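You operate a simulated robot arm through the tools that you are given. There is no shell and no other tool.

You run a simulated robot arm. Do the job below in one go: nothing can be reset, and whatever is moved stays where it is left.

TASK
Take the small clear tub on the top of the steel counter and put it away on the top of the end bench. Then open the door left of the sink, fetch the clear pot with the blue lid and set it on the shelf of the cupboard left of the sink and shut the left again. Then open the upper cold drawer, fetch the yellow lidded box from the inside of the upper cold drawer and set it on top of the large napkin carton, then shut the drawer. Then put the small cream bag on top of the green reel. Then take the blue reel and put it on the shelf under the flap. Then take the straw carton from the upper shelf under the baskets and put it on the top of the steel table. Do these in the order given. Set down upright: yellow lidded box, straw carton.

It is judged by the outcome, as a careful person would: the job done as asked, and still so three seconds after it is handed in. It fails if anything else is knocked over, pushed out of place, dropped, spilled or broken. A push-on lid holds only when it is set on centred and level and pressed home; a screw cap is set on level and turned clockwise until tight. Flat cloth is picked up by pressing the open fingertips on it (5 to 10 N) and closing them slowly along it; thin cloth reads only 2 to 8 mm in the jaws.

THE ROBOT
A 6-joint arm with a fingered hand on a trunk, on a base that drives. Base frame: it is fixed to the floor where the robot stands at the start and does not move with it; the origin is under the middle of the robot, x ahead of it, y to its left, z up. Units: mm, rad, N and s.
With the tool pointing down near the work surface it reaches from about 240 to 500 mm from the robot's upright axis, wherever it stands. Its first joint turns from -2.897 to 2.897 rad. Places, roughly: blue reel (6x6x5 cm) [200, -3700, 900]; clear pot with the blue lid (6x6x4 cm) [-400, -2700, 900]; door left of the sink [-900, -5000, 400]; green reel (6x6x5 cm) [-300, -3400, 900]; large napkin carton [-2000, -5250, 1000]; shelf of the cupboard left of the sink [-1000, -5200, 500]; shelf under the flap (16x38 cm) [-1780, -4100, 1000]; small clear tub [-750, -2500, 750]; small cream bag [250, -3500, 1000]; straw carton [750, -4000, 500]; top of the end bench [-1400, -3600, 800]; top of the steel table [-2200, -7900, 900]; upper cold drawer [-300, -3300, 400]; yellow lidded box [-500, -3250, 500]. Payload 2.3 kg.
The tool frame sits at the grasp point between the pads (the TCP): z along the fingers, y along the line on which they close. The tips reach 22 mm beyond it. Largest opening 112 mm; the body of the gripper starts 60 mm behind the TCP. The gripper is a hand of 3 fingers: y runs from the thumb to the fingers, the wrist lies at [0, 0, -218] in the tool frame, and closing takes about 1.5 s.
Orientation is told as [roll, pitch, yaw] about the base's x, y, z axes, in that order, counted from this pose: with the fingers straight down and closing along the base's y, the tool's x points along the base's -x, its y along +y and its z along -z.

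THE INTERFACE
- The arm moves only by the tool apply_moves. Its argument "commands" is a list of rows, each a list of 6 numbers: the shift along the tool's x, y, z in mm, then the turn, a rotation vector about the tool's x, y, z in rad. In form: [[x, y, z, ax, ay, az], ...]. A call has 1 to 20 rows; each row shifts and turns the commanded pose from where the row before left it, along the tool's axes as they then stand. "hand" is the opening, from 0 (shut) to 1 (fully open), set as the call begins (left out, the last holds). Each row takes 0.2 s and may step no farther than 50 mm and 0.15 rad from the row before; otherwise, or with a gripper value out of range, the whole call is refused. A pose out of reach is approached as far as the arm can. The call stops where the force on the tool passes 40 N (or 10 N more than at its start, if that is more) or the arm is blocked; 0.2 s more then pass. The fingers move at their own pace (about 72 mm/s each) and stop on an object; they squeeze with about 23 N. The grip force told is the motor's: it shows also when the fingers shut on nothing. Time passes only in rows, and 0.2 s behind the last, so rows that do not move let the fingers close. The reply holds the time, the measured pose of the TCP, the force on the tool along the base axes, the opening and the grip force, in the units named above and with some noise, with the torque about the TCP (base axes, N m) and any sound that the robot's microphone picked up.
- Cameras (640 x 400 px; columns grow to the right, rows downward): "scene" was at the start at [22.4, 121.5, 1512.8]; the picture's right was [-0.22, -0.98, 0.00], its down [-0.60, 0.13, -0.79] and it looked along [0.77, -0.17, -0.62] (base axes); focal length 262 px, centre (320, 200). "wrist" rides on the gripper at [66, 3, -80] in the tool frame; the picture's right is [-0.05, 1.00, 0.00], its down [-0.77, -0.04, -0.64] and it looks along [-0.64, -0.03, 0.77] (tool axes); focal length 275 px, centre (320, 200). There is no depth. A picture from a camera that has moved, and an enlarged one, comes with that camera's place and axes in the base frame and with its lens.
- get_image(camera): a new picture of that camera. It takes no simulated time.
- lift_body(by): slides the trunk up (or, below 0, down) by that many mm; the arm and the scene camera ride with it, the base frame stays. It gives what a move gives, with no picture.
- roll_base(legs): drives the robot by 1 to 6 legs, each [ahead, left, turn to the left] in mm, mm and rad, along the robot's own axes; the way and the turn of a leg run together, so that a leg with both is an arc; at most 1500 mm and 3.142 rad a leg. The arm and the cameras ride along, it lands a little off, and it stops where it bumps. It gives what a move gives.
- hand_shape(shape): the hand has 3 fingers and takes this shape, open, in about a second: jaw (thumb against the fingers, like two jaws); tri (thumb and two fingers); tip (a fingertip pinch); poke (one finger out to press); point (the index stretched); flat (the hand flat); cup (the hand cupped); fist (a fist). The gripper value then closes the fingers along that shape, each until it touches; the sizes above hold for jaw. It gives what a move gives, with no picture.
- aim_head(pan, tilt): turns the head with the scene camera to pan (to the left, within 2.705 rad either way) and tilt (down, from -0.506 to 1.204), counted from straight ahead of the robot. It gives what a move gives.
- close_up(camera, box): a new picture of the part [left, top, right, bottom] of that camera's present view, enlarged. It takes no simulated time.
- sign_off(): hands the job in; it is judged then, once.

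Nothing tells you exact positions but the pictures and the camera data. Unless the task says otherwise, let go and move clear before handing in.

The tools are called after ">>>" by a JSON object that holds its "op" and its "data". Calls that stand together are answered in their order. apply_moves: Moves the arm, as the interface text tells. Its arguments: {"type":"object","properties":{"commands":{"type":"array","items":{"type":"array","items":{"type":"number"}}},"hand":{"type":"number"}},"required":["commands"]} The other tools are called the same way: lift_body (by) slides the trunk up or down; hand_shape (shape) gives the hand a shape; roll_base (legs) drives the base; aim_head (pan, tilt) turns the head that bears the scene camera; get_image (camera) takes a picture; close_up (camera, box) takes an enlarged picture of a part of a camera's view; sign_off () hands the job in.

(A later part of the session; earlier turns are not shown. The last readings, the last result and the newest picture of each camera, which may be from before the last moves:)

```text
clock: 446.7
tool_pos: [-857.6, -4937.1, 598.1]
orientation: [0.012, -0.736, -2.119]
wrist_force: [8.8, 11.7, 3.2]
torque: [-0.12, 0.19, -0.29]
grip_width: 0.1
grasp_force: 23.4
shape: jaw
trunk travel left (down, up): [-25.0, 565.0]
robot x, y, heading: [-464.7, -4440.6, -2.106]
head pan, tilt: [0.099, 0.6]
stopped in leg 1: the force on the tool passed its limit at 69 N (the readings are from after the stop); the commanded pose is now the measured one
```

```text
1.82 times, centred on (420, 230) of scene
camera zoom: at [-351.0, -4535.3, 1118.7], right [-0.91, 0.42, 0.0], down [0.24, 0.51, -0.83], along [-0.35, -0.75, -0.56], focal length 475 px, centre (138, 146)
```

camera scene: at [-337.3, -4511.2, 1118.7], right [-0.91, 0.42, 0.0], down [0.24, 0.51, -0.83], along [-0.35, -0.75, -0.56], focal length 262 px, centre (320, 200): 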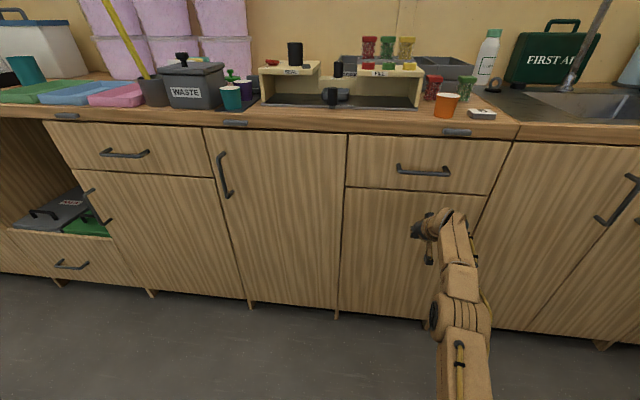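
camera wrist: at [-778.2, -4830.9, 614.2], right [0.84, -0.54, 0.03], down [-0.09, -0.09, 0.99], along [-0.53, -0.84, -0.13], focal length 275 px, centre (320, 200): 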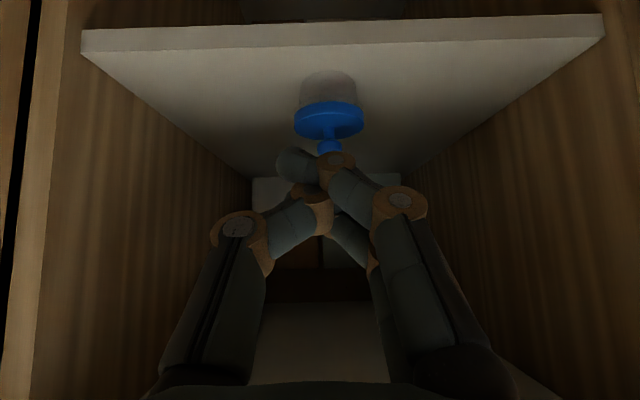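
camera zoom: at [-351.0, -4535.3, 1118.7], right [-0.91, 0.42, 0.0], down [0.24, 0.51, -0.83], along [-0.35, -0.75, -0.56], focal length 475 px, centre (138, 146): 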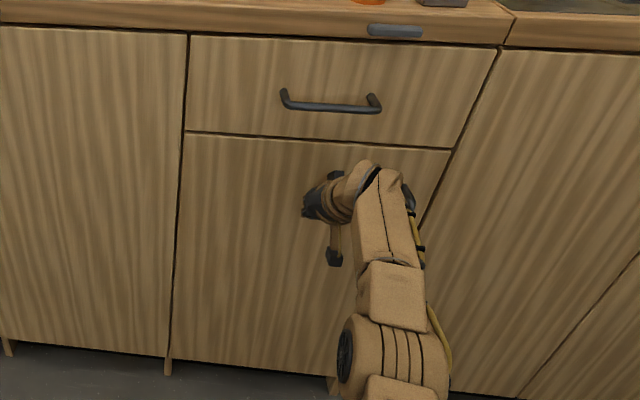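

The door is firmly shut. Now I'll back off, raise the trunk, point the hand down, and turn round to the cold drawers on the front counter.

>>> {"op": "roll_base", "data": {"legs": [[-230, 0, 0]]}}

>>> {"op": "close_up", "data": {"camera": "scene", "box": [300, 120, 540, 360]}}

>>> {"op": "lift_body", "data": {"by": 400}}

>>> {"op": "apply_moves", "data": {"commands": [[32.6, 10, -2.45, 0, 0.15, 0], [32.6, 10, -2.45, 0, 0.15, 0], [32.6, 10, -2.45, 0, 0.15, 0], [32.6, 10, -2.45, 0, 0.15, 0], [32.6, 10, -2.45, 0, 0.15, 0], [20, 20, 0, 0, 0, 0], [20, 20, 0, 0, 0, 0], [20, 20, 0, 0, 0, 0]]}}

>>> {"op": "roll_base", "data": {"legs": [[0, 0, 3.141]]}}

>>> {"op": "aim_head", "data": {"pan": 0, "tilt": 0.6}}

>>> {"op": "get_image", "data": {"camera": "scene"}}

```text
clock: 448.4
tool_pos: [-738.1, -4742.9, 596.8]
orientation: [0.013, -0.735, -2.113]
wrist_force: [0.1, 0.0, 0.4]
torque: [-0.02, 0.0, 0.02]
grip_width: 0.0
grasp_force: 23.2
shape: jaw
trunk travel left (down, up): [-25.0, 565.0]
robot x, y, heading: [-352.0, -4240.8, -2.102]
head pan, tilt: [0.099, 0.6]
```

```text
1.67 times, centred on (420, 240) of scene
camera zoom: at [-235.5, -4339.3, 1118.7], right [-0.91, 0.42, 0.0], down [0.24, 0.51, -0.83], along [-0.34, -0.75, -0.56], focal length 436 px, centre (153, 133)
```

zoom: 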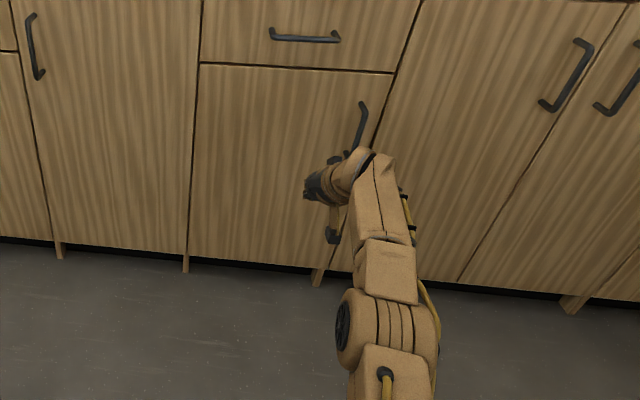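

```text
clock: 452.2
tool_pos: [-738.1, -4744.6, 997.0]
orientation: [0.013, -0.735, -2.112]
wrist_force: [0.2, 0.5, 0.4]
torque: [-0.02, -0.02, 0.03]
grip_width: 0.2
grasp_force: 23.5
shape: jaw
trunk travel left (down, up): [-425.0, 165.0]
robot x, y, heading: [-351.0, -4237.1, -2.1]
head pan, tilt: [0.099, 0.6]
```

```text
clock: 454.0
tool_pos: [-537.9, -4618.0, 942.1]
orientation: [0.007, 0.014, -2.103]
wrist_force: [-0.2, -0.2, -0.4]
torque: [0.0, -0.02, 0.0]
grip_width: 0.1
grasp_force: 23.0
shape: jaw
trunk travel left (down, up): [-425.0, 165.0]
robot x, y, heading: [-348.5, -4239.2, -2.102]
head pan, tilt: [0.099, 0.6]
```

```text
clock: 461.5
tool_pos: [-114.2, -3884.8, 940.8]
orientation: [0.008, 0.014, 0.917]
wrist_force: [-0.3, 0.1, -1.1]
torque: [0.02, 0.02, 0.04]
grip_width: 0.0
grasp_force: 23.2
shape: jaw
trunk travel left (down, up): [-425.0, 165.0]
robot x, y, heading: [-350.0, -4242.5, 0.922]
head pan, tilt: [0.099, 0.6]
```

```text
clock: 462.2
tool_pos: [-114.0, -3885.2, 941.9]
orientation: [0.01, 0.015, 0.915]
wrist_force: [0.4, 0.2, -1.0]
torque: [0.01, 0.02, -0.01]
grip_width: 0.1
grasp_force: 22.7
shape: jaw
trunk travel left (down, up): [-425.0, 165.0]
robot x, y, heading: [-346.7, -4233.9, 0.921]
head pan, tilt: [0.0, 0.6]
```

```text
taken
camera scene: at [-444.9, -4131.5, 1518.7], right [0.8, -0.61, 0.0], down [-0.34, -0.45, -0.83], along [0.5, 0.66, -0.56], focal length 262 px, centre (320, 200)
```

scene: 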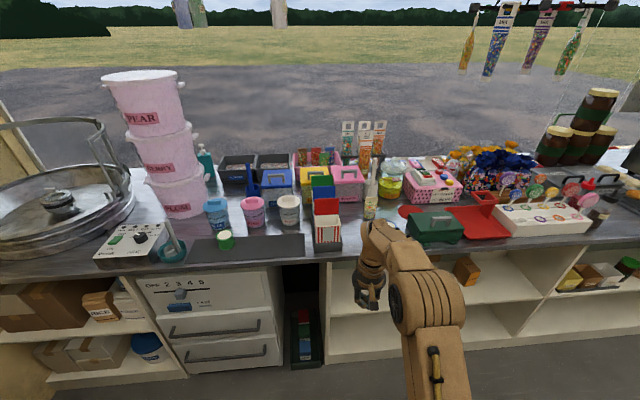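

I now see the cold drawer unit with two drawers (bar handles), the green reel on the counter edge, and the shelves. I'll square up and zoom.

>>> {"op": "roll_base", "data": {"legs": [[0, 0, 0.113]]}}

>>> {"op": "get_image", "data": {"camera": "scene"}}

>>> {"op": "close_up", "data": {"camera": "scene", "box": [180, 200, 380, 390]}}

>>> {"op": "close_up", "data": {"camera": "scene", "box": [340, 130, 560, 300]}}

```text
clock: 463.1
tool_pos: [-156.2, -3860.5, 941.6]
orientation: [0.009, 0.014, 1.032]
wrist_force: [-0.1, -0.6, 0.0]
torque: [0.01, 0.01, 0.02]
grip_width: 0.0
grasp_force: 23.0
shape: jaw
trunk travel left (down, up): [-425.0, 165.0]
robot x, y, heading: [-344.6, -4241.8, 1.036]
head pan, tilt: [0.0, 0.6]
```

```text
taken
camera scene: at [-456.8, -4143.1, 1518.7], right [0.86, -0.51, 0.0], down [-0.29, -0.49, -0.83], along [0.42, 0.71, -0.56], focal length 262 px, centre (320, 200)
```

scene: 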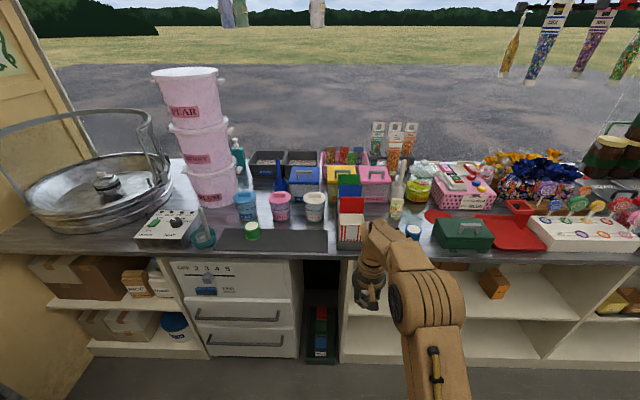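

```text
2.11 times, centred on (280, 295) of scene
camera zoom: at [-456.8, -4143.1, 1518.7], right [0.86, -0.51, 0.0], down [-0.29, -0.49, -0.83], along [0.42, 0.71, -0.56], focal length 550 px, centre (404, 0)
```

zoom: 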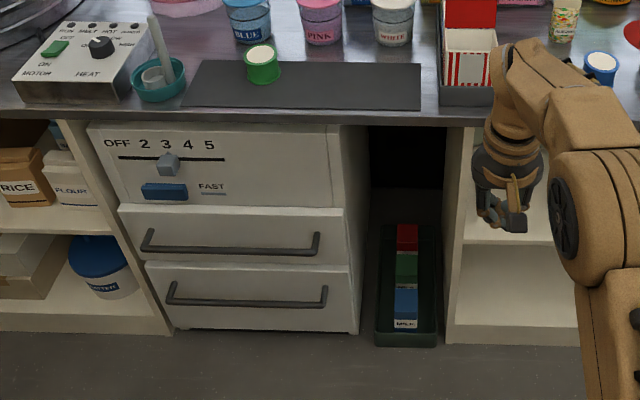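

```text
2.35 times, centred on (450, 215) of scene
camera zoom: at [-456.8, -4143.1, 1518.7], right [0.86, -0.51, 0.0], down [-0.29, -0.49, -0.83], along [0.42, 0.71, -0.56], focal length 615 px, centre (14, 165)
```

zoom: 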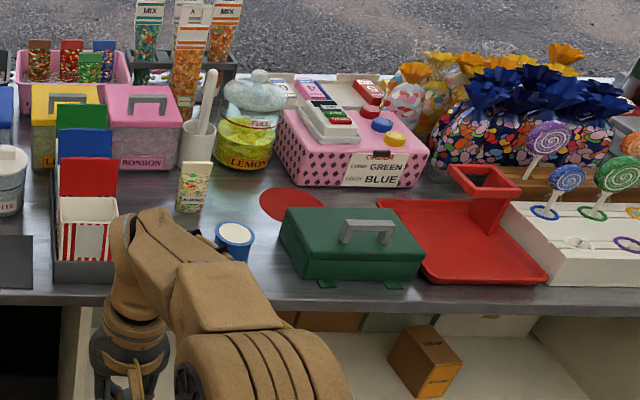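

The upper drawer's bar handle is near (-434,-3424), z≈487. I'll shift left to face it, pitch the hand forward, and lower the trunk.

>>> {"op": "roll_base", "data": {"legs": [[-60, 420, 0]]}}

>>> {"op": "apply_moves", "data": {"commands": [[-10, 0, -10, 0, 0, 0], [-32.6, 0, -2.45, 0, -0.15, 0], [-32.6, 0, -2.45, 0, -0.15, 0], [-32.6, 0, -2.45, 0, -0.15, 0], [-32.6, 0, -2.45, 0, -0.15, 0], [-32.6, 0, -2.45, 0, -0.15, 0], [-32.6, 0, -2.45, 0, -0.15, 0], [-32.6, 0, -2.45, 0, -0.15, 0], [-32.6, 0, -2.45, 0, -0.15, 0], [0, 0, 0, 0, 0, 0]]}}

>>> {"op": "get_image", "data": {"camera": "scene"}}

```text
clock: 465.8
tool_pos: [-559.7, -3690.3, 942.2]
orientation: [0.011, 0.013, 1.034]
wrist_force: [0.1, -0.2, 0.1]
torque: [-0.02, 0.0, 0.02]
grip_width: 0.1
grasp_force: 22.6
shape: jaw
trunk travel left (down, up): [-425.0, 165.0]
robot x, y, heading: [-753.6, -4068.9, 1.044]
head pan, tilt: [0.0, 0.6]
```

```text
clock: 468.0
tool_pos: [-450.0, -3509.1, 1077.8]
orientation: [0.011, -1.137, 1.019]
wrist_force: [-1.3, -0.6, 0.2]
torque: [0.01, 0.01, 0.0]
grip_width: 0.0
grasp_force: 23.4
shape: jaw
out of reach, approached as far as the arm can: row 9
trunk travel left (down, up): [-425.0, 165.0]
robot x, y, heading: [-748.1, -4069.3, 1.038]
head pan, tilt: [0.0, 0.6]
```

```text
taken
camera scene: at [-859.0, -3975.4, 1518.7], right [0.86, -0.51, 0.0], down [-0.29, -0.49, -0.83], along [0.42, 0.71, -0.56], focal length 262 px, centre (320, 200)
```

scene: 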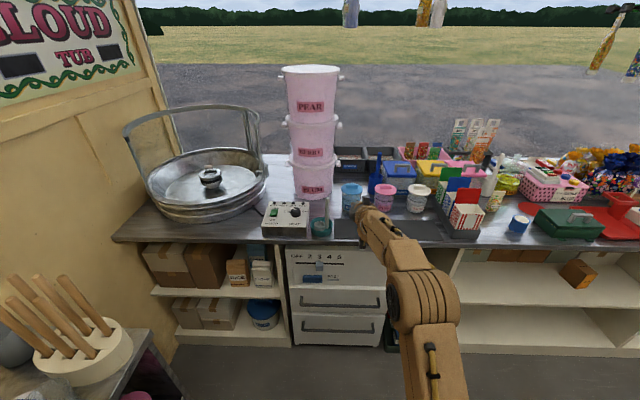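

The hand is extended at counter height; I'll pull it back before lowering the trunk, then roll it a quarter turn so it closes vertically on the bar.

>>> {"op": "apply_moves", "data": {"commands": [[17, 0, -36, 0, 0, 0], [17, 0, -36, 0, 0, 0], [17, 0, -36, 0, 0, 0], [0, 0, 0, 0, 0, 0]]}}

>>> {"op": "lift_body", "data": {"by": -425}}

>>> {"op": "apply_moves", "data": {"commands": [[0, 0, 0, 0, 0, 0.15], [0, 0, 0, 0, 0, 0.15], [0, 0, 0, 0, 0, 0.15], [0, 0, 0, 0, 0, 0.15], [0, 0, 0, 0, 0, 0.15], [0, 0, 0, 0, 0, 0.15], [0, 0, 0, 0, 0, 0.15], [0, 0, 0, 0, 0, 0.15], [0, 0, 0, 0, 0, 0.15], [0, 0, 0, 0, 0, 0.15], [0, 0, 0, 0, 0, 0.07], [0, 0, 0, 0, 0, 0]], "hand": 0.5}}

>>> {"op": "get_image", "data": {"camera": "scene"}}

>>> {"op": "get_image", "data": {"camera": "wrist"}}

```text
clock: 469.0
tool_pos: [-519.5, -3604.7, 1080.2]
orientation: [0.017, -1.185, 1.014]
wrist_force: [0.2, 0.5, 0.0]
torque: [-0.02, -0.01, -0.02]
grip_width: 0.0
grasp_force: 23.6
shape: jaw
out of reach, approached as far as the arm can: row 1, 2, 3
trunk travel left (down, up): [-425.0, 165.0]
robot x, y, heading: [-750.5, -4072.6, 1.039]
head pan, tilt: [0.0, 0.6]
```

```text
refused: -425 is not a number from -400 to 400
```

```text
clock: 471.6
tool_pos: [-519.5, -3604.9, 1081.9]
orientation: [1.183, 0.007, -0.537]
wrist_force: [-0.5, 0.7, -0.9]
torque: [-0.01, 0.02, 0.04]
grip_width: 56.1
grasp_force: 0.0
shape: jaw
trunk travel left (down, up): [-425.0, 165.0]
robot x, y, heading: [-751.2, -4072.7, 1.04]
head pan, tilt: [0.0, 0.6]
```

```text
taken
camera scene: at [-859.0, -3975.4, 1518.7], right [0.86, -0.51, 0.0], down [-0.29, -0.49, -0.83], along [0.42, 0.71, -0.56], focal length 262 px, centre (320, 200)
```

scene: 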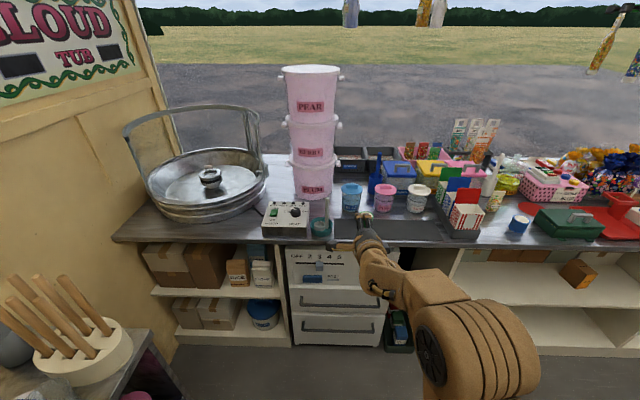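

```text
taken
camera wrist: at [-614.1, -3633.7, 1116.2], right [0.24, 0.3, 0.92], down [0.35, -0.91, 0.2], along [0.9, 0.28, -0.32], focal length 275 px, centre (320, 200)
```

wrist: 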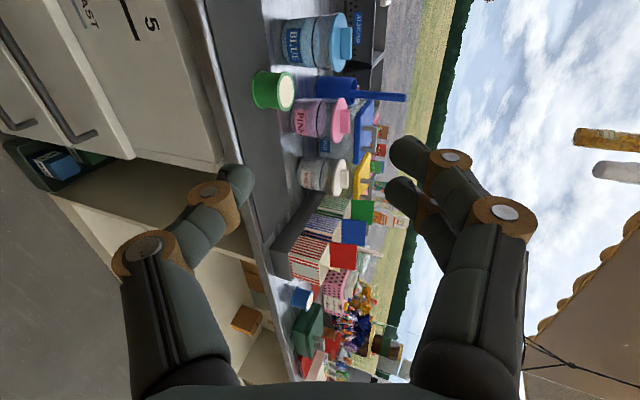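

>>> {"op": "lift_body", "data": {"by": -400}}

>>> {"op": "apply_moves", "data": {"commands": [[0, -37, 15, 0, 0, 0], [0, -37, 15, 0, 0, 0], [0, -37, 15, 0, 0, 0], [0, -37, 15, 0, 0, 0], [0, -30, 12, 0, 0, 0], [0, 0, 0, 0, 0, 0]]}}

>>> {"op": "get_image", "data": {"camera": "scene"}}

>>> {"op": "get_image", "data": {"camera": "wrist"}}

```text
clock: 475.4
tool_pos: [-519.9, -3605.3, 682.4]
orientation: [1.182, 0.006, -0.538]
wrist_force: [-0.2, 0.0, -0.5]
torque: [0.0, 0.0, 0.03]
grip_width: 55.7
grasp_force: 0.0
shape: jaw
trunk travel left (down, up): [-25.0, 565.0]
robot x, y, heading: [-751.5, -4073.1, 1.04]
head pan, tilt: [0.0, 0.6]
```

```text
clock: 476.8
tool_pos: [-580.5, -3548.9, 533.9]
orientation: [1.179, 0.004, -0.544]
wrist_force: [-0.8, -0.8, 0.0]
torque: [0.01, 0.01, 0.05]
grip_width: 56.0
grasp_force: 0.1
shape: jaw
out of reach, approached as far as the arm can: row 1, 2, 3, 4, 5
trunk travel left (down, up): [-25.0, 565.0]
robot x, y, heading: [-752.5, -4074.0, 1.038]
head pan, tilt: [0.0, 0.6]
```

```text
taken
camera scene: at [-859.0, -3975.4, 1118.7], right [0.86, -0.51, 0.0], down [-0.29, -0.49, -0.83], along [0.42, 0.71, -0.56], focal length 262 px, centre (320, 200)
```

scene: 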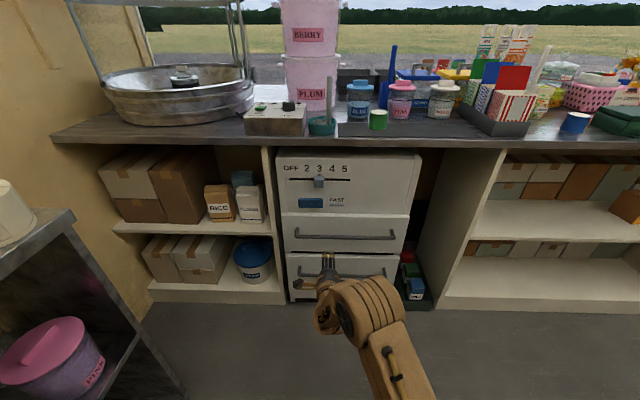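

```text
taken
camera wrist: at [-674.6, -3578.1, 568.0], right [0.24, 0.3, 0.92], down [0.35, -0.91, 0.21], along [0.91, 0.27, -0.32], focal length 275 px, centre (320, 200)
```

wrist: 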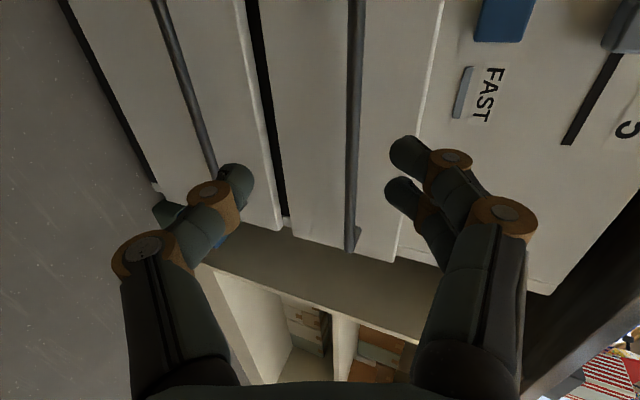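

The bar centre works out at (-425,-3418), z≈479. I'll lower the trunk the last bit, come nearer with the base, and move the hand in line with the bar.

>>> {"op": "lift_body", "data": {"by": -25}}

>>> {"op": "roll_base", "data": {"legs": [[70, -60, 0]]}}

>>> {"op": "apply_moves", "data": {"commands": [[0, 0, 10, 0, 0, 0], [0, -9, 4, 0, 0, 0], [0, -9, 4, 0, 0, 0], [0, 0, 0, 0, 0, 0]]}}

>>> {"op": "get_image", "data": {"camera": "wrist"}}

```text
clock: 477.5
tool_pos: [-580.1, -3548.4, 509.5]
orientation: [1.181, 0.003, -0.544]
wrist_force: [-0.1, 0.0, 0.2]
torque: [-0.02, -0.01, -0.02]
grip_width: 56.2
grasp_force: 0.1
shape: jaw
trunk travel left (down, up): [0.0, 590.0]
robot x, y, heading: [-750.2, -4071.6, 1.034]
head pan, tilt: [0.0, 0.6]
```

```text
clock: 478.6
tool_pos: [-491.2, -3521.3, 508.6]
orientation: [1.181, 0.005, -0.547]
wrist_force: [0.1, -0.1, 0.4]
torque: [-0.01, 0.0, -0.02]
grip_width: 55.9
grasp_force: 0.0
shape: jaw
trunk travel left (down, up): [0.0, 590.0]
robot x, y, heading: [-661.4, -4040.0, 1.038]
head pan, tilt: [0.0, 0.6]
```

```text
clock: 479.6
tool_pos: [-488.8, -3509.3, 485.1]
orientation: [1.178, 0.003, -0.552]
wrist_force: [0.3, -0.7, 0.2]
torque: [0.0, 0.0, 0.02]
grip_width: 55.8
grasp_force: 0.0
shape: jaw
out of reach, approached as far as the arm can: row 3
trunk travel left (down, up): [0.0, 590.0]
robot x, y, heading: [-664.7, -4038.6, 1.037]
head pan, tilt: [0.0, 0.6]
```

```text
taken
camera wrist: at [-582.6, -3536.9, 519.7], right [0.24, 0.3, 0.92], down [0.34, -0.92, 0.21], along [0.91, 0.26, -0.32], focal length 275 px, centre (320, 200)
```

wrist: 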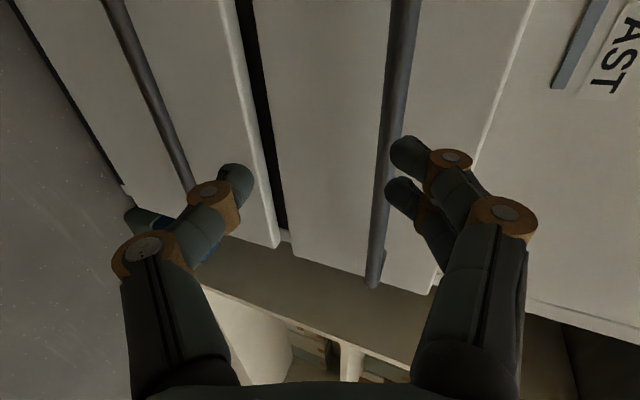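

The bar is 110 mm ahead, level with the hand. Advancing to straddle it.

>>> {"op": "apply_moves", "data": {"commands": [[0, 9.4, 23.2, 0, 0, 0], [0, 9.4, 23.2, 0, 0, 0], [0, 9.4, 23.2, 0, 0, 0], [0, 0, 0, 0, 0, 0]]}}

>>> {"op": "get_image", "data": {"camera": "wrist"}}

```text
clock: 480.6
tool_pos: [-449.2, -3445.2, 485.0]
orientation: [1.179, 0.003, -0.547]
wrist_force: [1.0, 1.4, -0.6]
torque: [0.0, 0.0, -0.02]
grip_width: 56.0
grasp_force: 0.1
shape: jaw
trunk travel left (down, up): [0.0, 590.0]
robot x, y, heading: [-663.9, -4043.7, 1.03]
head pan, tilt: [0.0, 0.6]
```

```text
taken
camera wrist: at [-543.3, -3473.2, 518.7], right [0.24, 0.3, 0.92], down [0.35, -0.92, 0.21], along [0.91, 0.27, -0.32], focal length 275 px, centre (320, 200)
```

wrist: 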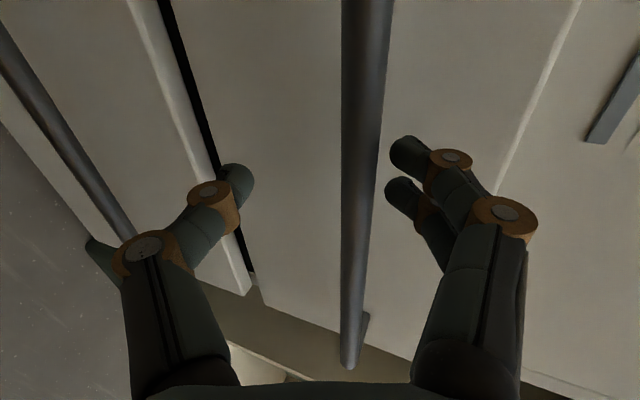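

The bar lies between thumb and fingers. A final small adjustment, then close on it.

>>> {"op": "apply_moves", "data": {"commands": [[0, 10, 10, 0, 0, 0], [0, 9, 9, 0, 0, 0], [0, 0, 0, 0, 0, 0]]}}

>>> {"op": "get_image", "data": {"camera": "wrist"}}

```text
clock: 481.4
tool_pos: [-437.2, -3422.8, 496.5]
orientation: [1.181, 0.003, -0.546]
wrist_force: [-3.9, -8.8, 2.9]
torque: [0.21, -0.17, -0.04]
grip_width: 53.9
grasp_force: 0.1
shape: jaw
trunk travel left (down, up): [0.0, 590.0]
robot x, y, heading: [-662.5, -4041.3, 1.037]
head pan, tilt: [0.0, 0.6]
```

```text
taken
camera wrist: at [-530.8, -3452.4, 531.2], right [0.24, 0.3, 0.92], down [0.35, -0.92, 0.2], along [0.91, 0.27, -0.32], focal length 275 px, centre (320, 200)
```

wrist: 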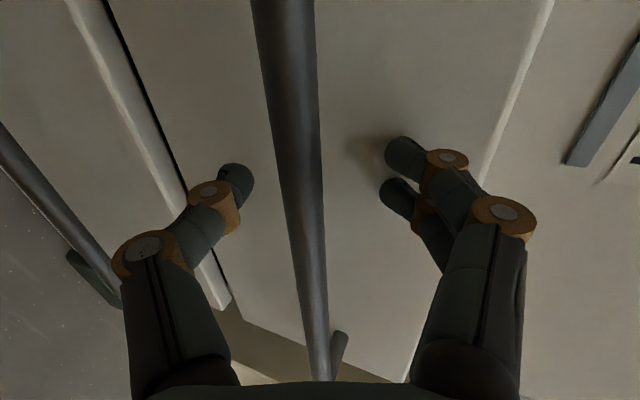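

Fingertips touch the drawer face with the bar centred between them. Closing now and then pulling.

>>> {"op": "apply_moves", "data": {"commands": [[0, 0, -3, 0, 0, 0], [0, 0, 0, 0, 0, 0], [0, 0, 0, 0, 0, 0], [0, 0, 0, 0, 0, 0], [0, 0, 0, 0, 0, 0], [0, 0, 0, 0, 0, 0]], "hand": 0}}

>>> {"op": "get_image", "data": {"camera": "wrist"}}

```text
clock: 482.8
tool_pos: [-438.7, -3425.2, 494.2]
orientation: [1.172, 0.002, -0.545]
wrist_force: [-6.7, -14.3, -32.0]
torque: [0.05, -0.06, 0.01]
grip_width: 0.3
grasp_force: 23.1
shape: jaw
trunk travel left (down, up): [0.0, 590.0]
robot x, y, heading: [-663.7, -4037.2, 1.037]
head pan, tilt: [0.0, 0.6]
```

```text
taken
camera wrist: at [-531.9, -3452.7, 528.6], right [0.24, 0.31, 0.92], down [0.35, -0.91, 0.21], along [0.91, 0.27, -0.33], focal length 275 px, centre (320, 200)
```

wrist: 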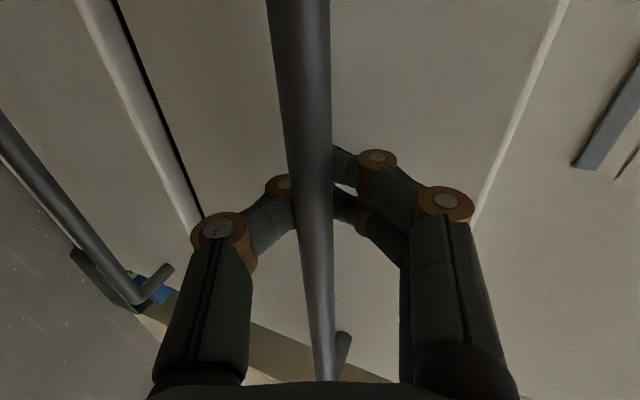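

The fingers are hooked behind the bar. I'll relieve the vertical load and pull the drawer with the base.

>>> {"op": "apply_moves", "data": {"commands": [[0, -4, 1, 0, 0, 0], [0, 0, 0, 0, 0, 0]]}}

>>> {"op": "roll_base", "data": {"legs": [[-120, 0, 0]]}}

>>> {"op": "get_image", "data": {"camera": "scene"}}

```text
clock: 483.4
tool_pos: [-439.0, -3426.5, 493.3]
orientation: [1.178, 0.002, -0.546]
wrist_force: [-4.3, -7.5, -20.7]
torque: [0.07, -0.04, 0.0]
grip_width: 0.0
grasp_force: 23.2
shape: jaw
trunk travel left (down, up): [0.0, 590.0]
robot x, y, heading: [-663.8, -4040.3, 1.035]
head pan, tilt: [0.0, 0.6]
```

```text
clock: 484.7
tool_pos: [-501.0, -3533.0, 492.9]
orientation: [1.175, 0.0, -0.551]
wrist_force: [-12.2, 5.3, -20.0]
torque: [0.09, 0.02, -0.06]
grip_width: 0.1
grasp_force: 23.1
shape: jaw
trunk travel left (down, up): [0.0, 590.0]
robot x, y, heading: [-726.2, -4149.2, 1.027]
head pan, tilt: [0.0, 0.6]
```

```text
taken
camera scene: at [-834.5, -4047.6, 1093.3], right [0.86, -0.51, 0.0], down [-0.29, -0.49, -0.82], along [0.42, 0.71, -0.57], focal length 262 px, centre (320, 200)
```

scene: 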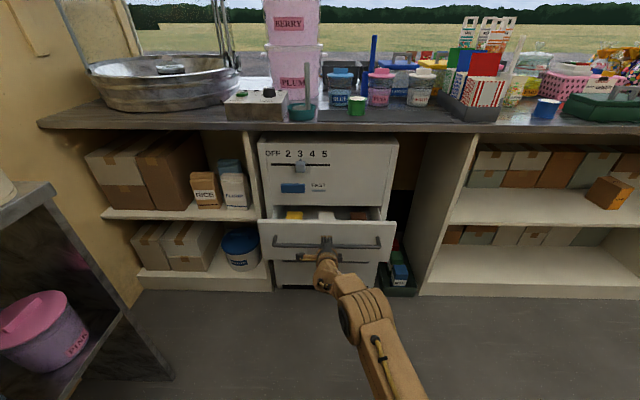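

The drawer is coming out; I see a yellow box inside at the left. Pulling further.

>>> {"op": "roll_base", "data": {"legs": [[-170, 0, 0]]}}

>>> {"op": "get_image", "data": {"camera": "scene"}}

>>> {"op": "close_up", "data": {"camera": "scene", "box": [220, 170, 420, 320]}}

```text
clock: 486.1
tool_pos: [-588.5, -3676.6, 492.5]
orientation: [1.177, 0.0, -0.545]
wrist_force: [-13.4, 6.6, -21.4]
torque: [0.08, 0.01, -0.07]
grip_width: 0.0
grasp_force: 23.1
shape: jaw
trunk travel left (down, up): [0.0, 590.0]
robot x, y, heading: [-813.0, -4290.9, 1.038]
head pan, tilt: [0.0, 0.6]
```

```text
taken
camera scene: at [-921.3, -4192.7, 1093.2], right [0.86, -0.51, 0.0], down [-0.29, -0.49, -0.82], along [0.42, 0.71, -0.57], focal length 262 px, centre (320, 200)
```

scene: 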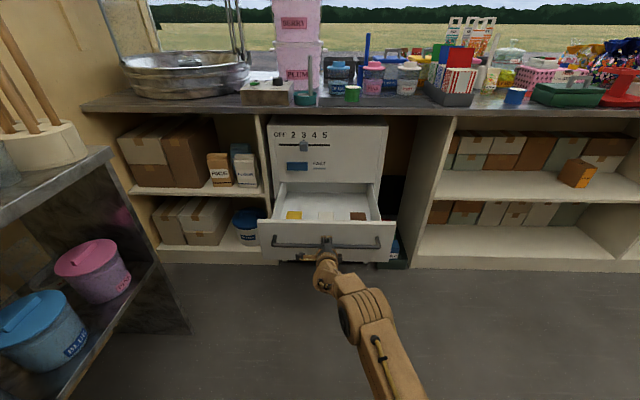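

```text
2.67 times, centred on (320, 245) of scene
camera zoom: at [-921.3, -4192.7, 1093.2], right [0.86, -0.51, 0.0], down [-0.29, -0.49, -0.82], along [0.42, 0.71, -0.57], focal length 697 px, centre (320, 80)
```

zoom: 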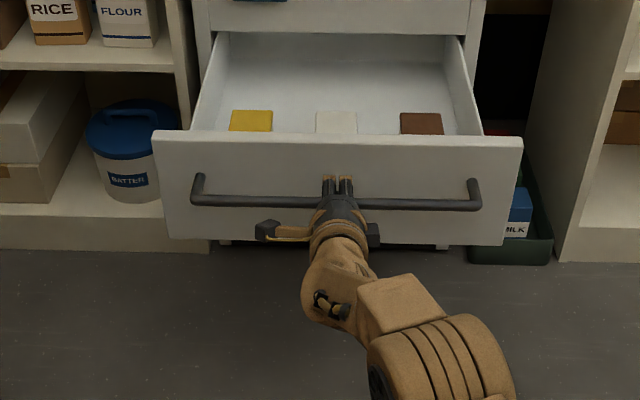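

The drawer is open about 280 mm; the yellow box is at its front left. I'll let go of the handle and back the hand away.

>>> {"op": "apply_moves", "data": {"commands": [[0, 0, -2, 0, 0, 0], [0, 0, 0, 0, 0, 0], [0, 0, 0, 0, 0, 0], [0, 0, 0, 0, 0, 0]], "hand": 0.5}}

>>> {"op": "apply_moves", "data": {"commands": [[0, -4, -15, 0, 0, 0], [0, -10, -25, 0, 0, 0], [0, -10, -25, 0, 0, 0], [0, 0, 0, 0, 0, 0]]}}

>>> {"op": "get_image", "data": {"camera": "scene"}}

```text
clock: 487.1
tool_pos: [-589.4, -3678.2, 494.2]
orientation: [1.18, 0.005, -0.547]
wrist_force: [-0.5, 0.0, -0.3]
torque: [0.01, -0.02, -0.05]
grip_width: 55.5
grasp_force: 0.0
shape: jaw
trunk travel left (down, up): [0.0, 590.0]
robot x, y, heading: [-813.9, -4292.4, 1.037]
head pan, tilt: [0.0, 0.6]
```

```text
clock: 488.1
tool_pos: [-623.8, -3738.7, 497.8]
orientation: [1.179, 0.004, -0.547]
wrist_force: [-0.5, 0.0, 0.0]
torque: [0.0, -0.04, -0.01]
grip_width: 55.7
grasp_force: 0.0
shape: jaw
trunk travel left (down, up): [0.0, 590.0]
robot x, y, heading: [-814.5, -4292.8, 1.036]
head pan, tilt: [0.0, 0.6]
```

```text
taken
camera scene: at [-921.2, -4196.3, 1093.7], right [0.86, -0.51, 0.0], down [-0.29, -0.49, -0.83], along [0.42, 0.71, -0.56], focal length 262 px, centre (320, 200)
```

scene: 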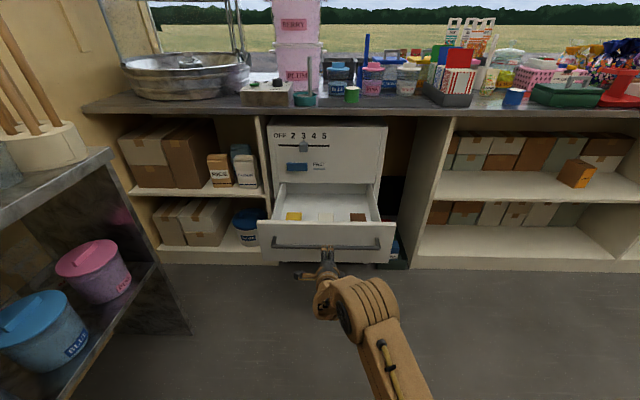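

Drawer stays open. I'll raise the trunk, and turn the hand to point straight down for picking the box.

>>> {"op": "lift_body", "data": {"by": 330}}

>>> {"op": "apply_moves", "data": {"commands": [[0, 0, 0, 0, 0, -0.15], [0, 0, 0, 0, 0, -0.15], [0, 0, 0, 0, 0, -0.15], [0, 0, 0, 0, 0, -0.15], [0, 0, 0, 0, 0, -0.15], [0, 0, 0, 0, 0, -0.15], [0, 0, 0, 0, 0, -0.15], [0, 0, 0, 0, 0, -0.15], [0, 0, 0, 0, 0, -0.15], [0, 0, 0, 0, 0, -0.15], [0, 0, 0, 0, 0, -0.07], [32.6, 0, -2.45, 0, 0.15, 0], [32.6, 0, -2.45, 0, 0.15, 0], [32.6, 0, -2.45, 0, 0.15, 0], [32.6, 0, -2.45, 0, 0.15, 0], [32.6, 0, -2.45, 0, 0.15, 0], [32.6, 0, -2.45, 0, 0.15, 0], [32.6, 0, -2.45, 0, 0.15, 0], [28, 0, -1.8, 0, 0.128, 0], [0, 0, 0, 0, 0, 0]]}}

>>> {"op": "get_image", "data": {"camera": "scene"}}

>>> {"op": "get_image", "data": {"camera": "wrist"}}

```text
clock: 491.4
tool_pos: [-624.5, -3738.4, 826.6]
orientation: [1.18, 0.004, -0.546]
wrist_force: [0.1, 0.3, -0.7]
torque: [0.01, 0.02, -0.01]
grip_width: 55.5
grasp_force: 0.1
shape: jaw
trunk travel left (down, up): [-330.0, 260.0]
robot x, y, heading: [-813.6, -4291.3, 1.037]
head pan, tilt: [0.0, 0.6]
```

```text
clock: 495.6
tool_pos: [-728.6, -3908.3, 692.5]
orientation: [0.006, 0.001, 1.025]
wrist_force: [-0.5, -0.2, -0.2]
torque: [0.02, 0.0, 0.03]
grip_width: 55.6
grasp_force: 0.0
shape: jaw
trunk travel left (down, up): [-330.0, 260.0]
robot x, y, heading: [-812.8, -4294.9, 1.035]
head pan, tilt: [0.0, 0.6]
```

```text
taken
camera scene: at [-921.2, -4196.3, 1423.7], right [0.86, -0.51, 0.0], down [-0.29, -0.49, -0.83], along [0.42, 0.71, -0.56], focal length 262 px, centre (320, 200)
```

scene: 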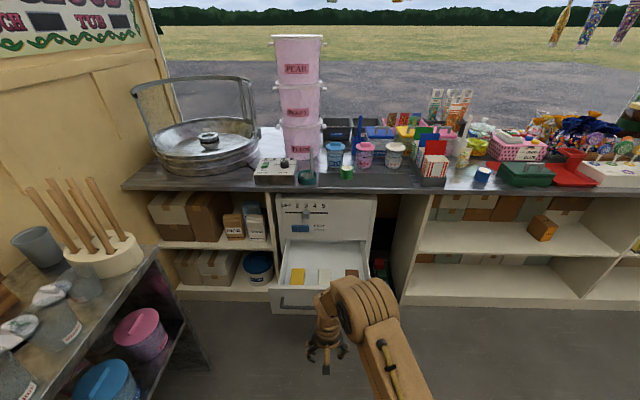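

```text
taken
camera wrist: at [-764.9, -3964.6, 773.4], right [-0.83, 0.56, 0.01], down [0.43, 0.64, 0.64], along [0.35, 0.53, -0.77], focal length 275 px, centre (320, 200)
```

wrist: 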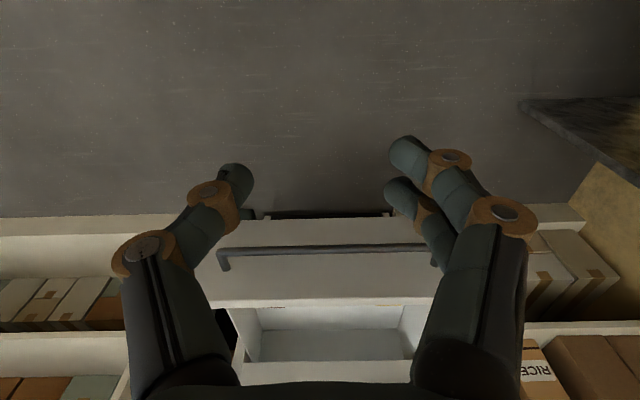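

>>> {"op": "close_up", "data": {"camera": "scene", "box": [255, 220, 395, 330]}}

```text
3.64 times, centred on (325, 275) of scene
camera zoom: at [-921.2, -4196.3, 1423.7], right [0.86, -0.51, 0.0], down [-0.29, -0.49, -0.83], along [0.42, 0.71, -0.56], focal length 951 px, centre (302, -73)
```

zoom: 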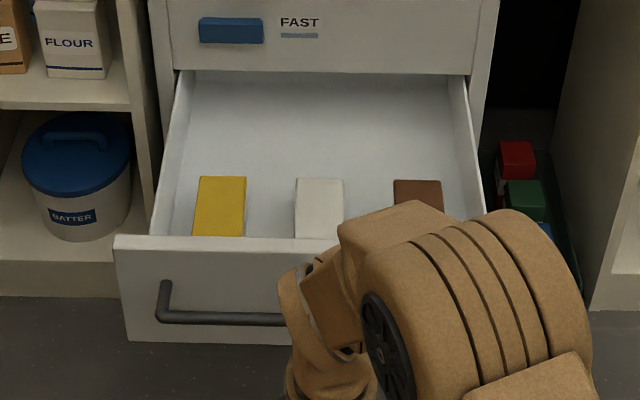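

The yellow box top is at about z=489, near (-620,-3486), 65 mm wide. I'll move closer and bring the hand over it.

>>> {"op": "roll_base", "data": {"legs": [[0, 200, 0], [290, 0, 0]]}}

>>> {"op": "apply_moves", "data": {"commands": [[-30, -26, 0, 0, 0, 0], [-30, -26, 0, 0, 0, 0], [-30, -26, 0, 0, 0, 0], [0, 0, 0, 0, 0, 0]], "hand": 0.95}}

>>> {"op": "get_image", "data": {"camera": "wrist"}}

>>> {"op": "get_image", "data": {"camera": "scene"}}

```text
clock: 498.8
tool_pos: [-753.4, -3554.3, 691.6]
orientation: [0.006, -0.003, 1.02]
wrist_force: [0.2, 0.1, -0.3]
torque: [-0.01, 0.03, -0.03]
grip_width: 55.6
grasp_force: 0.0
shape: jaw
trunk travel left (down, up): [-330.0, 260.0]
robot x, y, heading: [-838.9, -3938.5, 1.029]
head pan, tilt: [0.0, 0.6]
```

```text
clock: 499.8
tool_pos: [-641.1, -3518.6, 692.7]
orientation: [0.005, -0.002, 1.02]
wrist_force: [-0.1, -0.4, 0.7]
torque: [0.03, 0.04, -0.02]
grip_width: 106.4
grasp_force: 0.2
shape: jaw
trunk travel left (down, up): [-330.0, 260.0]
robot x, y, heading: [-841.2, -3938.3, 1.029]
head pan, tilt: [0.0, 0.6]
```

```text
taken
camera wrist: at [-677.5, -3573.6, 772.9], right [-0.83, 0.56, 0.0], down [0.44, 0.64, 0.64], along [0.36, 0.53, -0.77], focal length 275 px, centre (320, 200)
```

wrist: 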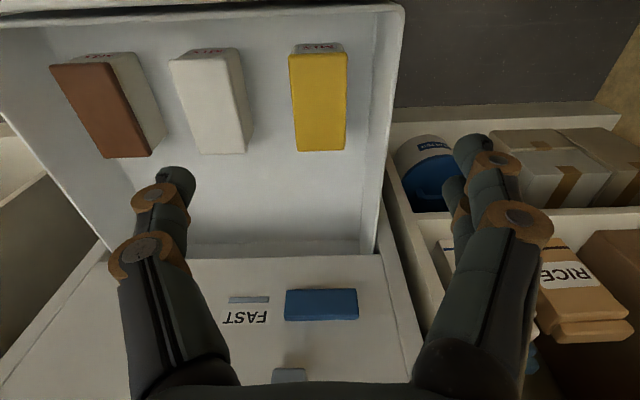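

```text
taken
camera scene: at [-948.4, -3841.1, 1423.7], right [0.86, -0.52, 0.0], down [-0.29, -0.48, -0.83], along [0.43, 0.71, -0.56], focal length 262 px, centre (320, 200)
```

scene: 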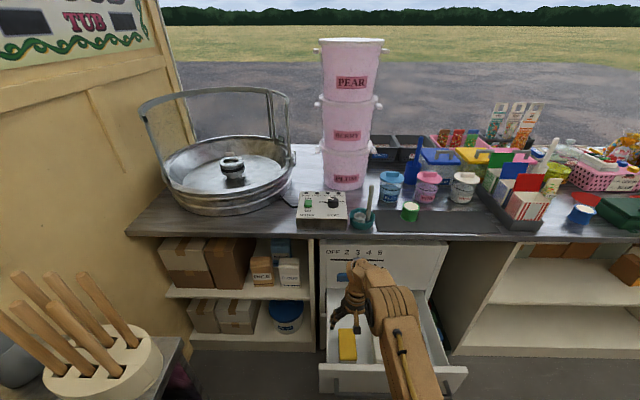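

>>> {"op": "close_up", "data": {"camera": "wrist", "box": [250, 20, 400, 180]}}

>>> {"op": "close_up", "data": {"camera": "scene", "box": [310, 290, 410, 400]}}

```text
2.50 times, centred on (325, 100) of wrist
camera zoom: at [-677.5, -3573.6, 772.9], right [-0.83, 0.56, 0.0], down [0.44, 0.64, 0.64], along [0.36, 0.53, -0.77], focal length 688 px, centre (308, 450)
```

zoom: 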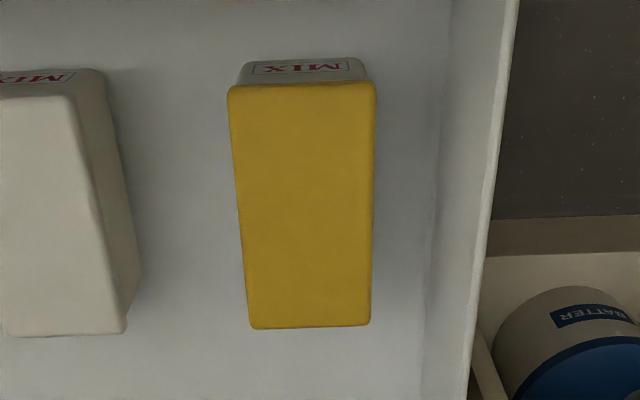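

```text
3.64 times, centred on (360, 345) of scene
camera zoom: at [-948.4, -3841.1, 1423.7], right [0.86, -0.52, 0.0], down [-0.29, -0.48, -0.83], along [0.43, 0.71, -0.56], focal length 951 px, centre (174, -327)
```

zoom: 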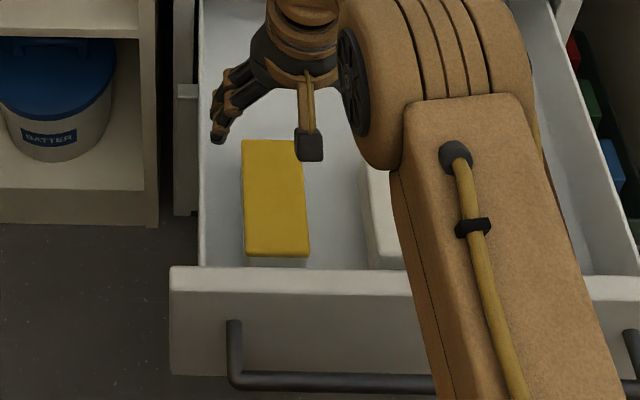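

The box is white with a yellow lid, 60×100 mm; the drawer's left wall is about 30 mm from it. I'll narrow the hand, nudge over it, and descend using the trunk.

>>> {"op": "roll_base", "data": {"legs": [[30, 0, 0]]}}

>>> {"op": "apply_moves", "data": {"commands": [[-14, -8, 0, 0, 0, 0], [0, 0, 0, 0, 0, 0], [0, 0, 0, 0, 0, 0]], "hand": 0.75}}

>>> {"op": "lift_body", "data": {"by": -150}}

>>> {"op": "get_image", "data": {"camera": "wrist"}}

>>> {"op": "get_image", "data": {"camera": "scene"}}

```text
clock: 500.6
tool_pos: [-625.5, -3493.1, 692.5]
orientation: [0.005, 0.0, 1.02]
wrist_force: [0.3, 0.7, -1.1]
torque: [-0.02, 0.0, -0.01]
grip_width: 106.0
grasp_force: 0.1
shape: jaw
trunk travel left (down, up): [-330.0, 260.0]
robot x, y, heading: [-829.1, -3913.6, 1.033]
head pan, tilt: [0.0, 0.6]
```

```text
clock: 501.4
tool_pos: [-611.5, -3485.3, 691.2]
orientation: [0.008, -0.001, 1.019]
wrist_force: [-0.1, -0.1, -0.3]
torque: [0.05, 0.01, -0.01]
grip_width: 84.1
grasp_force: 0.0
shape: jaw
trunk travel left (down, up): [-330.0, 260.0]
robot x, y, heading: [-831.3, -3908.1, 1.033]
head pan, tilt: [0.0, 0.6]
```

```text
clock: 503.2
tool_pos: [-612.3, -3485.1, 542.1]
orientation: [0.005, -0.001, 1.018]
wrist_force: [-0.5, 0.0, 1.1]
torque: [-0.02, -0.01, -0.01]
grip_width: 84.1
grasp_force: 0.1
shape: jaw
trunk travel left (down, up): [-180.0, 410.0]
robot x, y, heading: [-825.5, -3910.3, 1.027]
head pan, tilt: [0.0, 0.6]
```

```text
taken
camera wrist: at [-648.3, -3540.1, 622.4], right [-0.83, 0.56, 0.0], down [0.44, 0.64, 0.64], along [0.36, 0.53, -0.77], focal length 275 px, centre (320, 200)
```

wrist: 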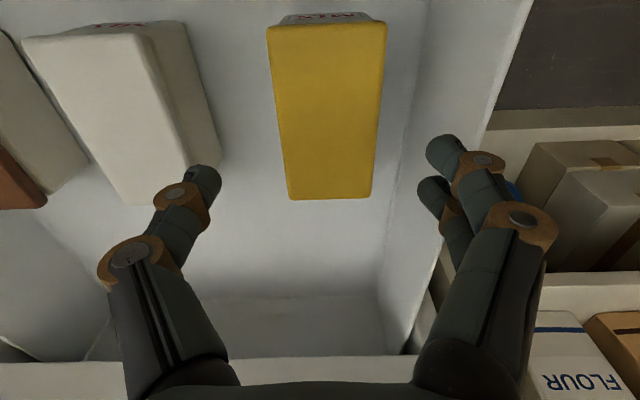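

```text
taken
camera scene: at [-932.7, -3815.2, 1273.7], right [0.86, -0.52, 0.0], down [-0.29, -0.48, -0.83], along [0.43, 0.71, -0.56], focal length 262 px, centre (320, 200)
```

scene: 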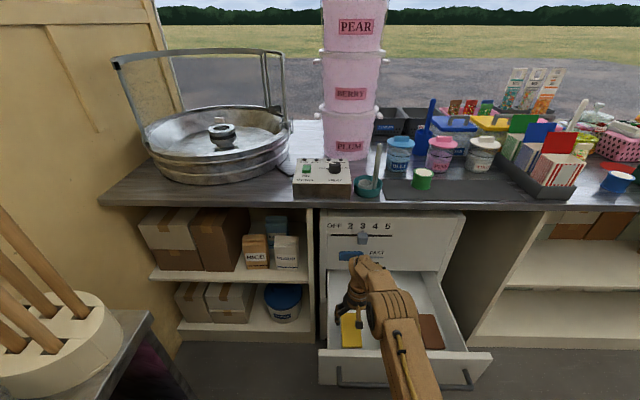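

Refined: box top z≈454, base ≈395; it's 14 mm further ahead, side clearances are fine. Adjusting and lowering with the trunk.

>>> {"op": "apply_moves", "data": {"commands": [[-14, 0, 0, 0, 0, 0], [0, 0, 0, 0, 0, 0]]}}

>>> {"op": "lift_body", "data": {"by": -85}}

>>> {"op": "get_image", "data": {"camera": "wrist"}}

```text
clock: 503.8
tool_pos: [-603.5, -3473.7, 541.7]
orientation: [0.005, -0.001, 1.019]
wrist_force: [0.3, 0.3, 0.0]
torque: [0.04, -0.03, 0.0]
grip_width: 84.1
grasp_force: 0.0
shape: jaw
trunk travel left (down, up): [-180.0, 410.0]
robot x, y, heading: [-824.9, -3911.0, 1.031]
head pan, tilt: [0.0, 0.6]
```

```text
clock: 505.0
tool_pos: [-602.9, -3474.1, 456.5]
orientation: [0.006, -0.002, 1.02]
wrist_force: [0.1, -0.2, -0.3]
torque: [-0.02, 0.0, -0.02]
grip_width: 84.5
grasp_force: 0.0
shape: jaw
trunk travel left (down, up): [-95.0, 495.0]
robot x, y, heading: [-825.7, -3914.8, 1.032]
head pan, tilt: [0.0, 0.6]
```

```text
taken
camera wrist: at [-640.3, -3528.8, 537.2], right [-0.83, 0.56, 0.0], down [0.44, 0.63, 0.64], along [0.36, 0.53, -0.77], focal length 275 px, centre (320, 200)
```

wrist: 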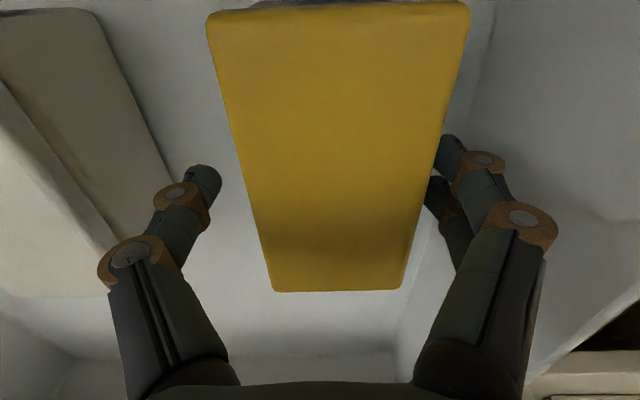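

The box is squarely between the fingers. Small sideways shift, last lowering, then grip.

>>> {"op": "apply_moves", "data": {"commands": [[0, 3, 0, 0, 0, 0], [0, 0, 0, 0, 0, 0]]}}

>>> {"op": "lift_body", "data": {"by": -28}}

>>> {"op": "apply_moves", "data": {"commands": [[0, 0, 0, 0, 0, 0], [0, 0, 0, 0, 0, 0], [0, 0, 0, 0, 0, 0], [0, 0, 0, 0, 0, 0], [0, 0, 0, 0, 0, 0], [0, 0, 0, 0, 0, 0]], "hand": 0.3}}

>>> {"op": "get_image", "data": {"camera": "wrist"}}

```text
clock: 505.6
tool_pos: [-606.2, -3471.6, 456.7]
orientation: [0.004, -0.002, 1.018]
wrist_force: [0.4, -0.1, -0.1]
torque: [0.04, 0.05, 0.03]
grip_width: 84.4
grasp_force: 0.1
shape: jaw
trunk travel left (down, up): [-95.0, 495.0]
robot x, y, heading: [-821.2, -3912.5, 1.03]
head pan, tilt: [0.0, 0.6]
```

```text
clock: 506.3
tool_pos: [-606.5, -3471.6, 428.0]
orientation: [0.006, -0.001, 1.019]
wrist_force: [0.3, 0.0, 0.0]
torque: [0.03, 0.04, -0.02]
grip_width: 84.4
grasp_force: 0.1
shape: jaw
trunk travel left (down, up): [-67.0, 523.0]
robot x, y, heading: [-827.8, -3911.5, 1.03]
head pan, tilt: [0.0, 0.6]
```

```text
clock: 507.7
tool_pos: [-605.3, -3471.4, 427.2]
orientation: [0.004, -0.002, 1.019]
wrist_force: [0.2, -0.4, 0.6]
torque: [-0.02, 0.01, 0.01]
grip_width: 54.2
grasp_force: 23.1
shape: jaw
trunk travel left (down, up): [-67.0, 523.0]
robot x, y, heading: [-824.5, -3913.7, 1.031]
head pan, tilt: [0.0, 0.6]
```

```text
taken
camera wrist: at [-643.0, -3526.5, 508.9], right [-0.83, 0.56, 0.0], down [0.44, 0.64, 0.64], along [0.36, 0.53, -0.77], focal length 275 px, centre (320, 200)
```

wrist: 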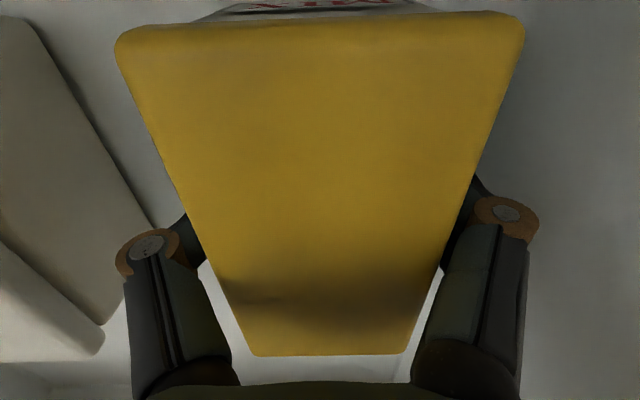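

Gripped at 54 mm with no snap. Lifting out with the trunk.

>>> {"op": "lift_body", "data": {"by": 60}}

>>> {"op": "get_image", "data": {"camera": "wrist"}}

>>> {"op": "lift_body", "data": {"by": 340}}

>>> {"op": "get_image", "data": {"camera": "scene"}}

```text
clock: 508.7
tool_pos: [-605.6, -3473.1, 487.3]
orientation: [0.004, -0.001, 1.018]
wrist_force: [0.6, 0.5, -3.8]
torque: [0.02, -0.05, -0.02]
grip_width: 54.3
grasp_force: 23.9
shape: jaw
trunk travel left (down, up): [-127.0, 463.0]
robot x, y, heading: [-825.7, -3910.4, 1.034]
head pan, tilt: [0.0, 0.6]
```

```text
taken
camera wrist: at [-642.9, -3526.3, 568.8], right [-0.83, 0.56, 0.0], down [0.44, 0.64, 0.64], along [0.36, 0.53, -0.77], focal length 275 px, centre (320, 200)
```

wrist: 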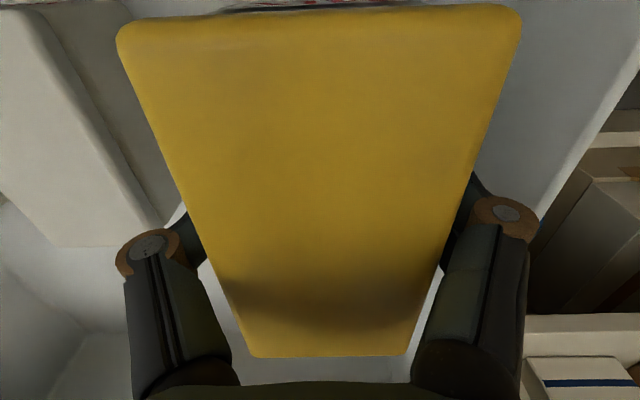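

```text
clock: 512.1
tool_pos: [-606.0, -3471.6, 827.3]
orientation: [0.006, 0.0, 1.019]
wrist_force: [0.4, -0.6, -3.9]
torque: [0.04, -0.01, 0.02]
grip_width: 54.1
grasp_force: 23.0
shape: jaw
trunk travel left (down, up): [-467.0, 123.0]
robot x, y, heading: [-827.3, -3912.0, 1.033]
head pan, tilt: [0.0, 0.6]
```

```text
taken
camera scene: at [-932.4, -3814.5, 1560.6], right [0.86, -0.52, 0.0], down [-0.29, -0.48, -0.82], along [0.43, 0.71, -0.57], focal length 262 px, centre (320, 200)
```

scene: 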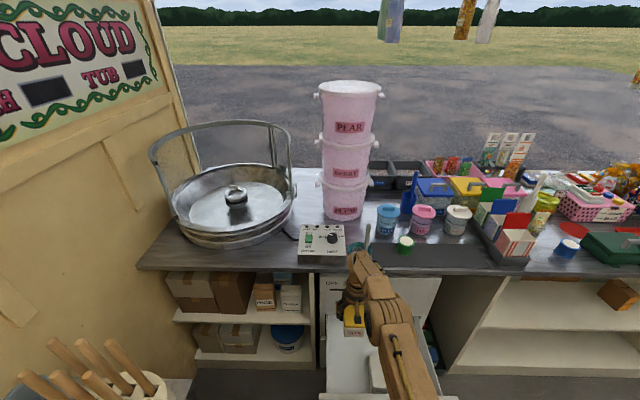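

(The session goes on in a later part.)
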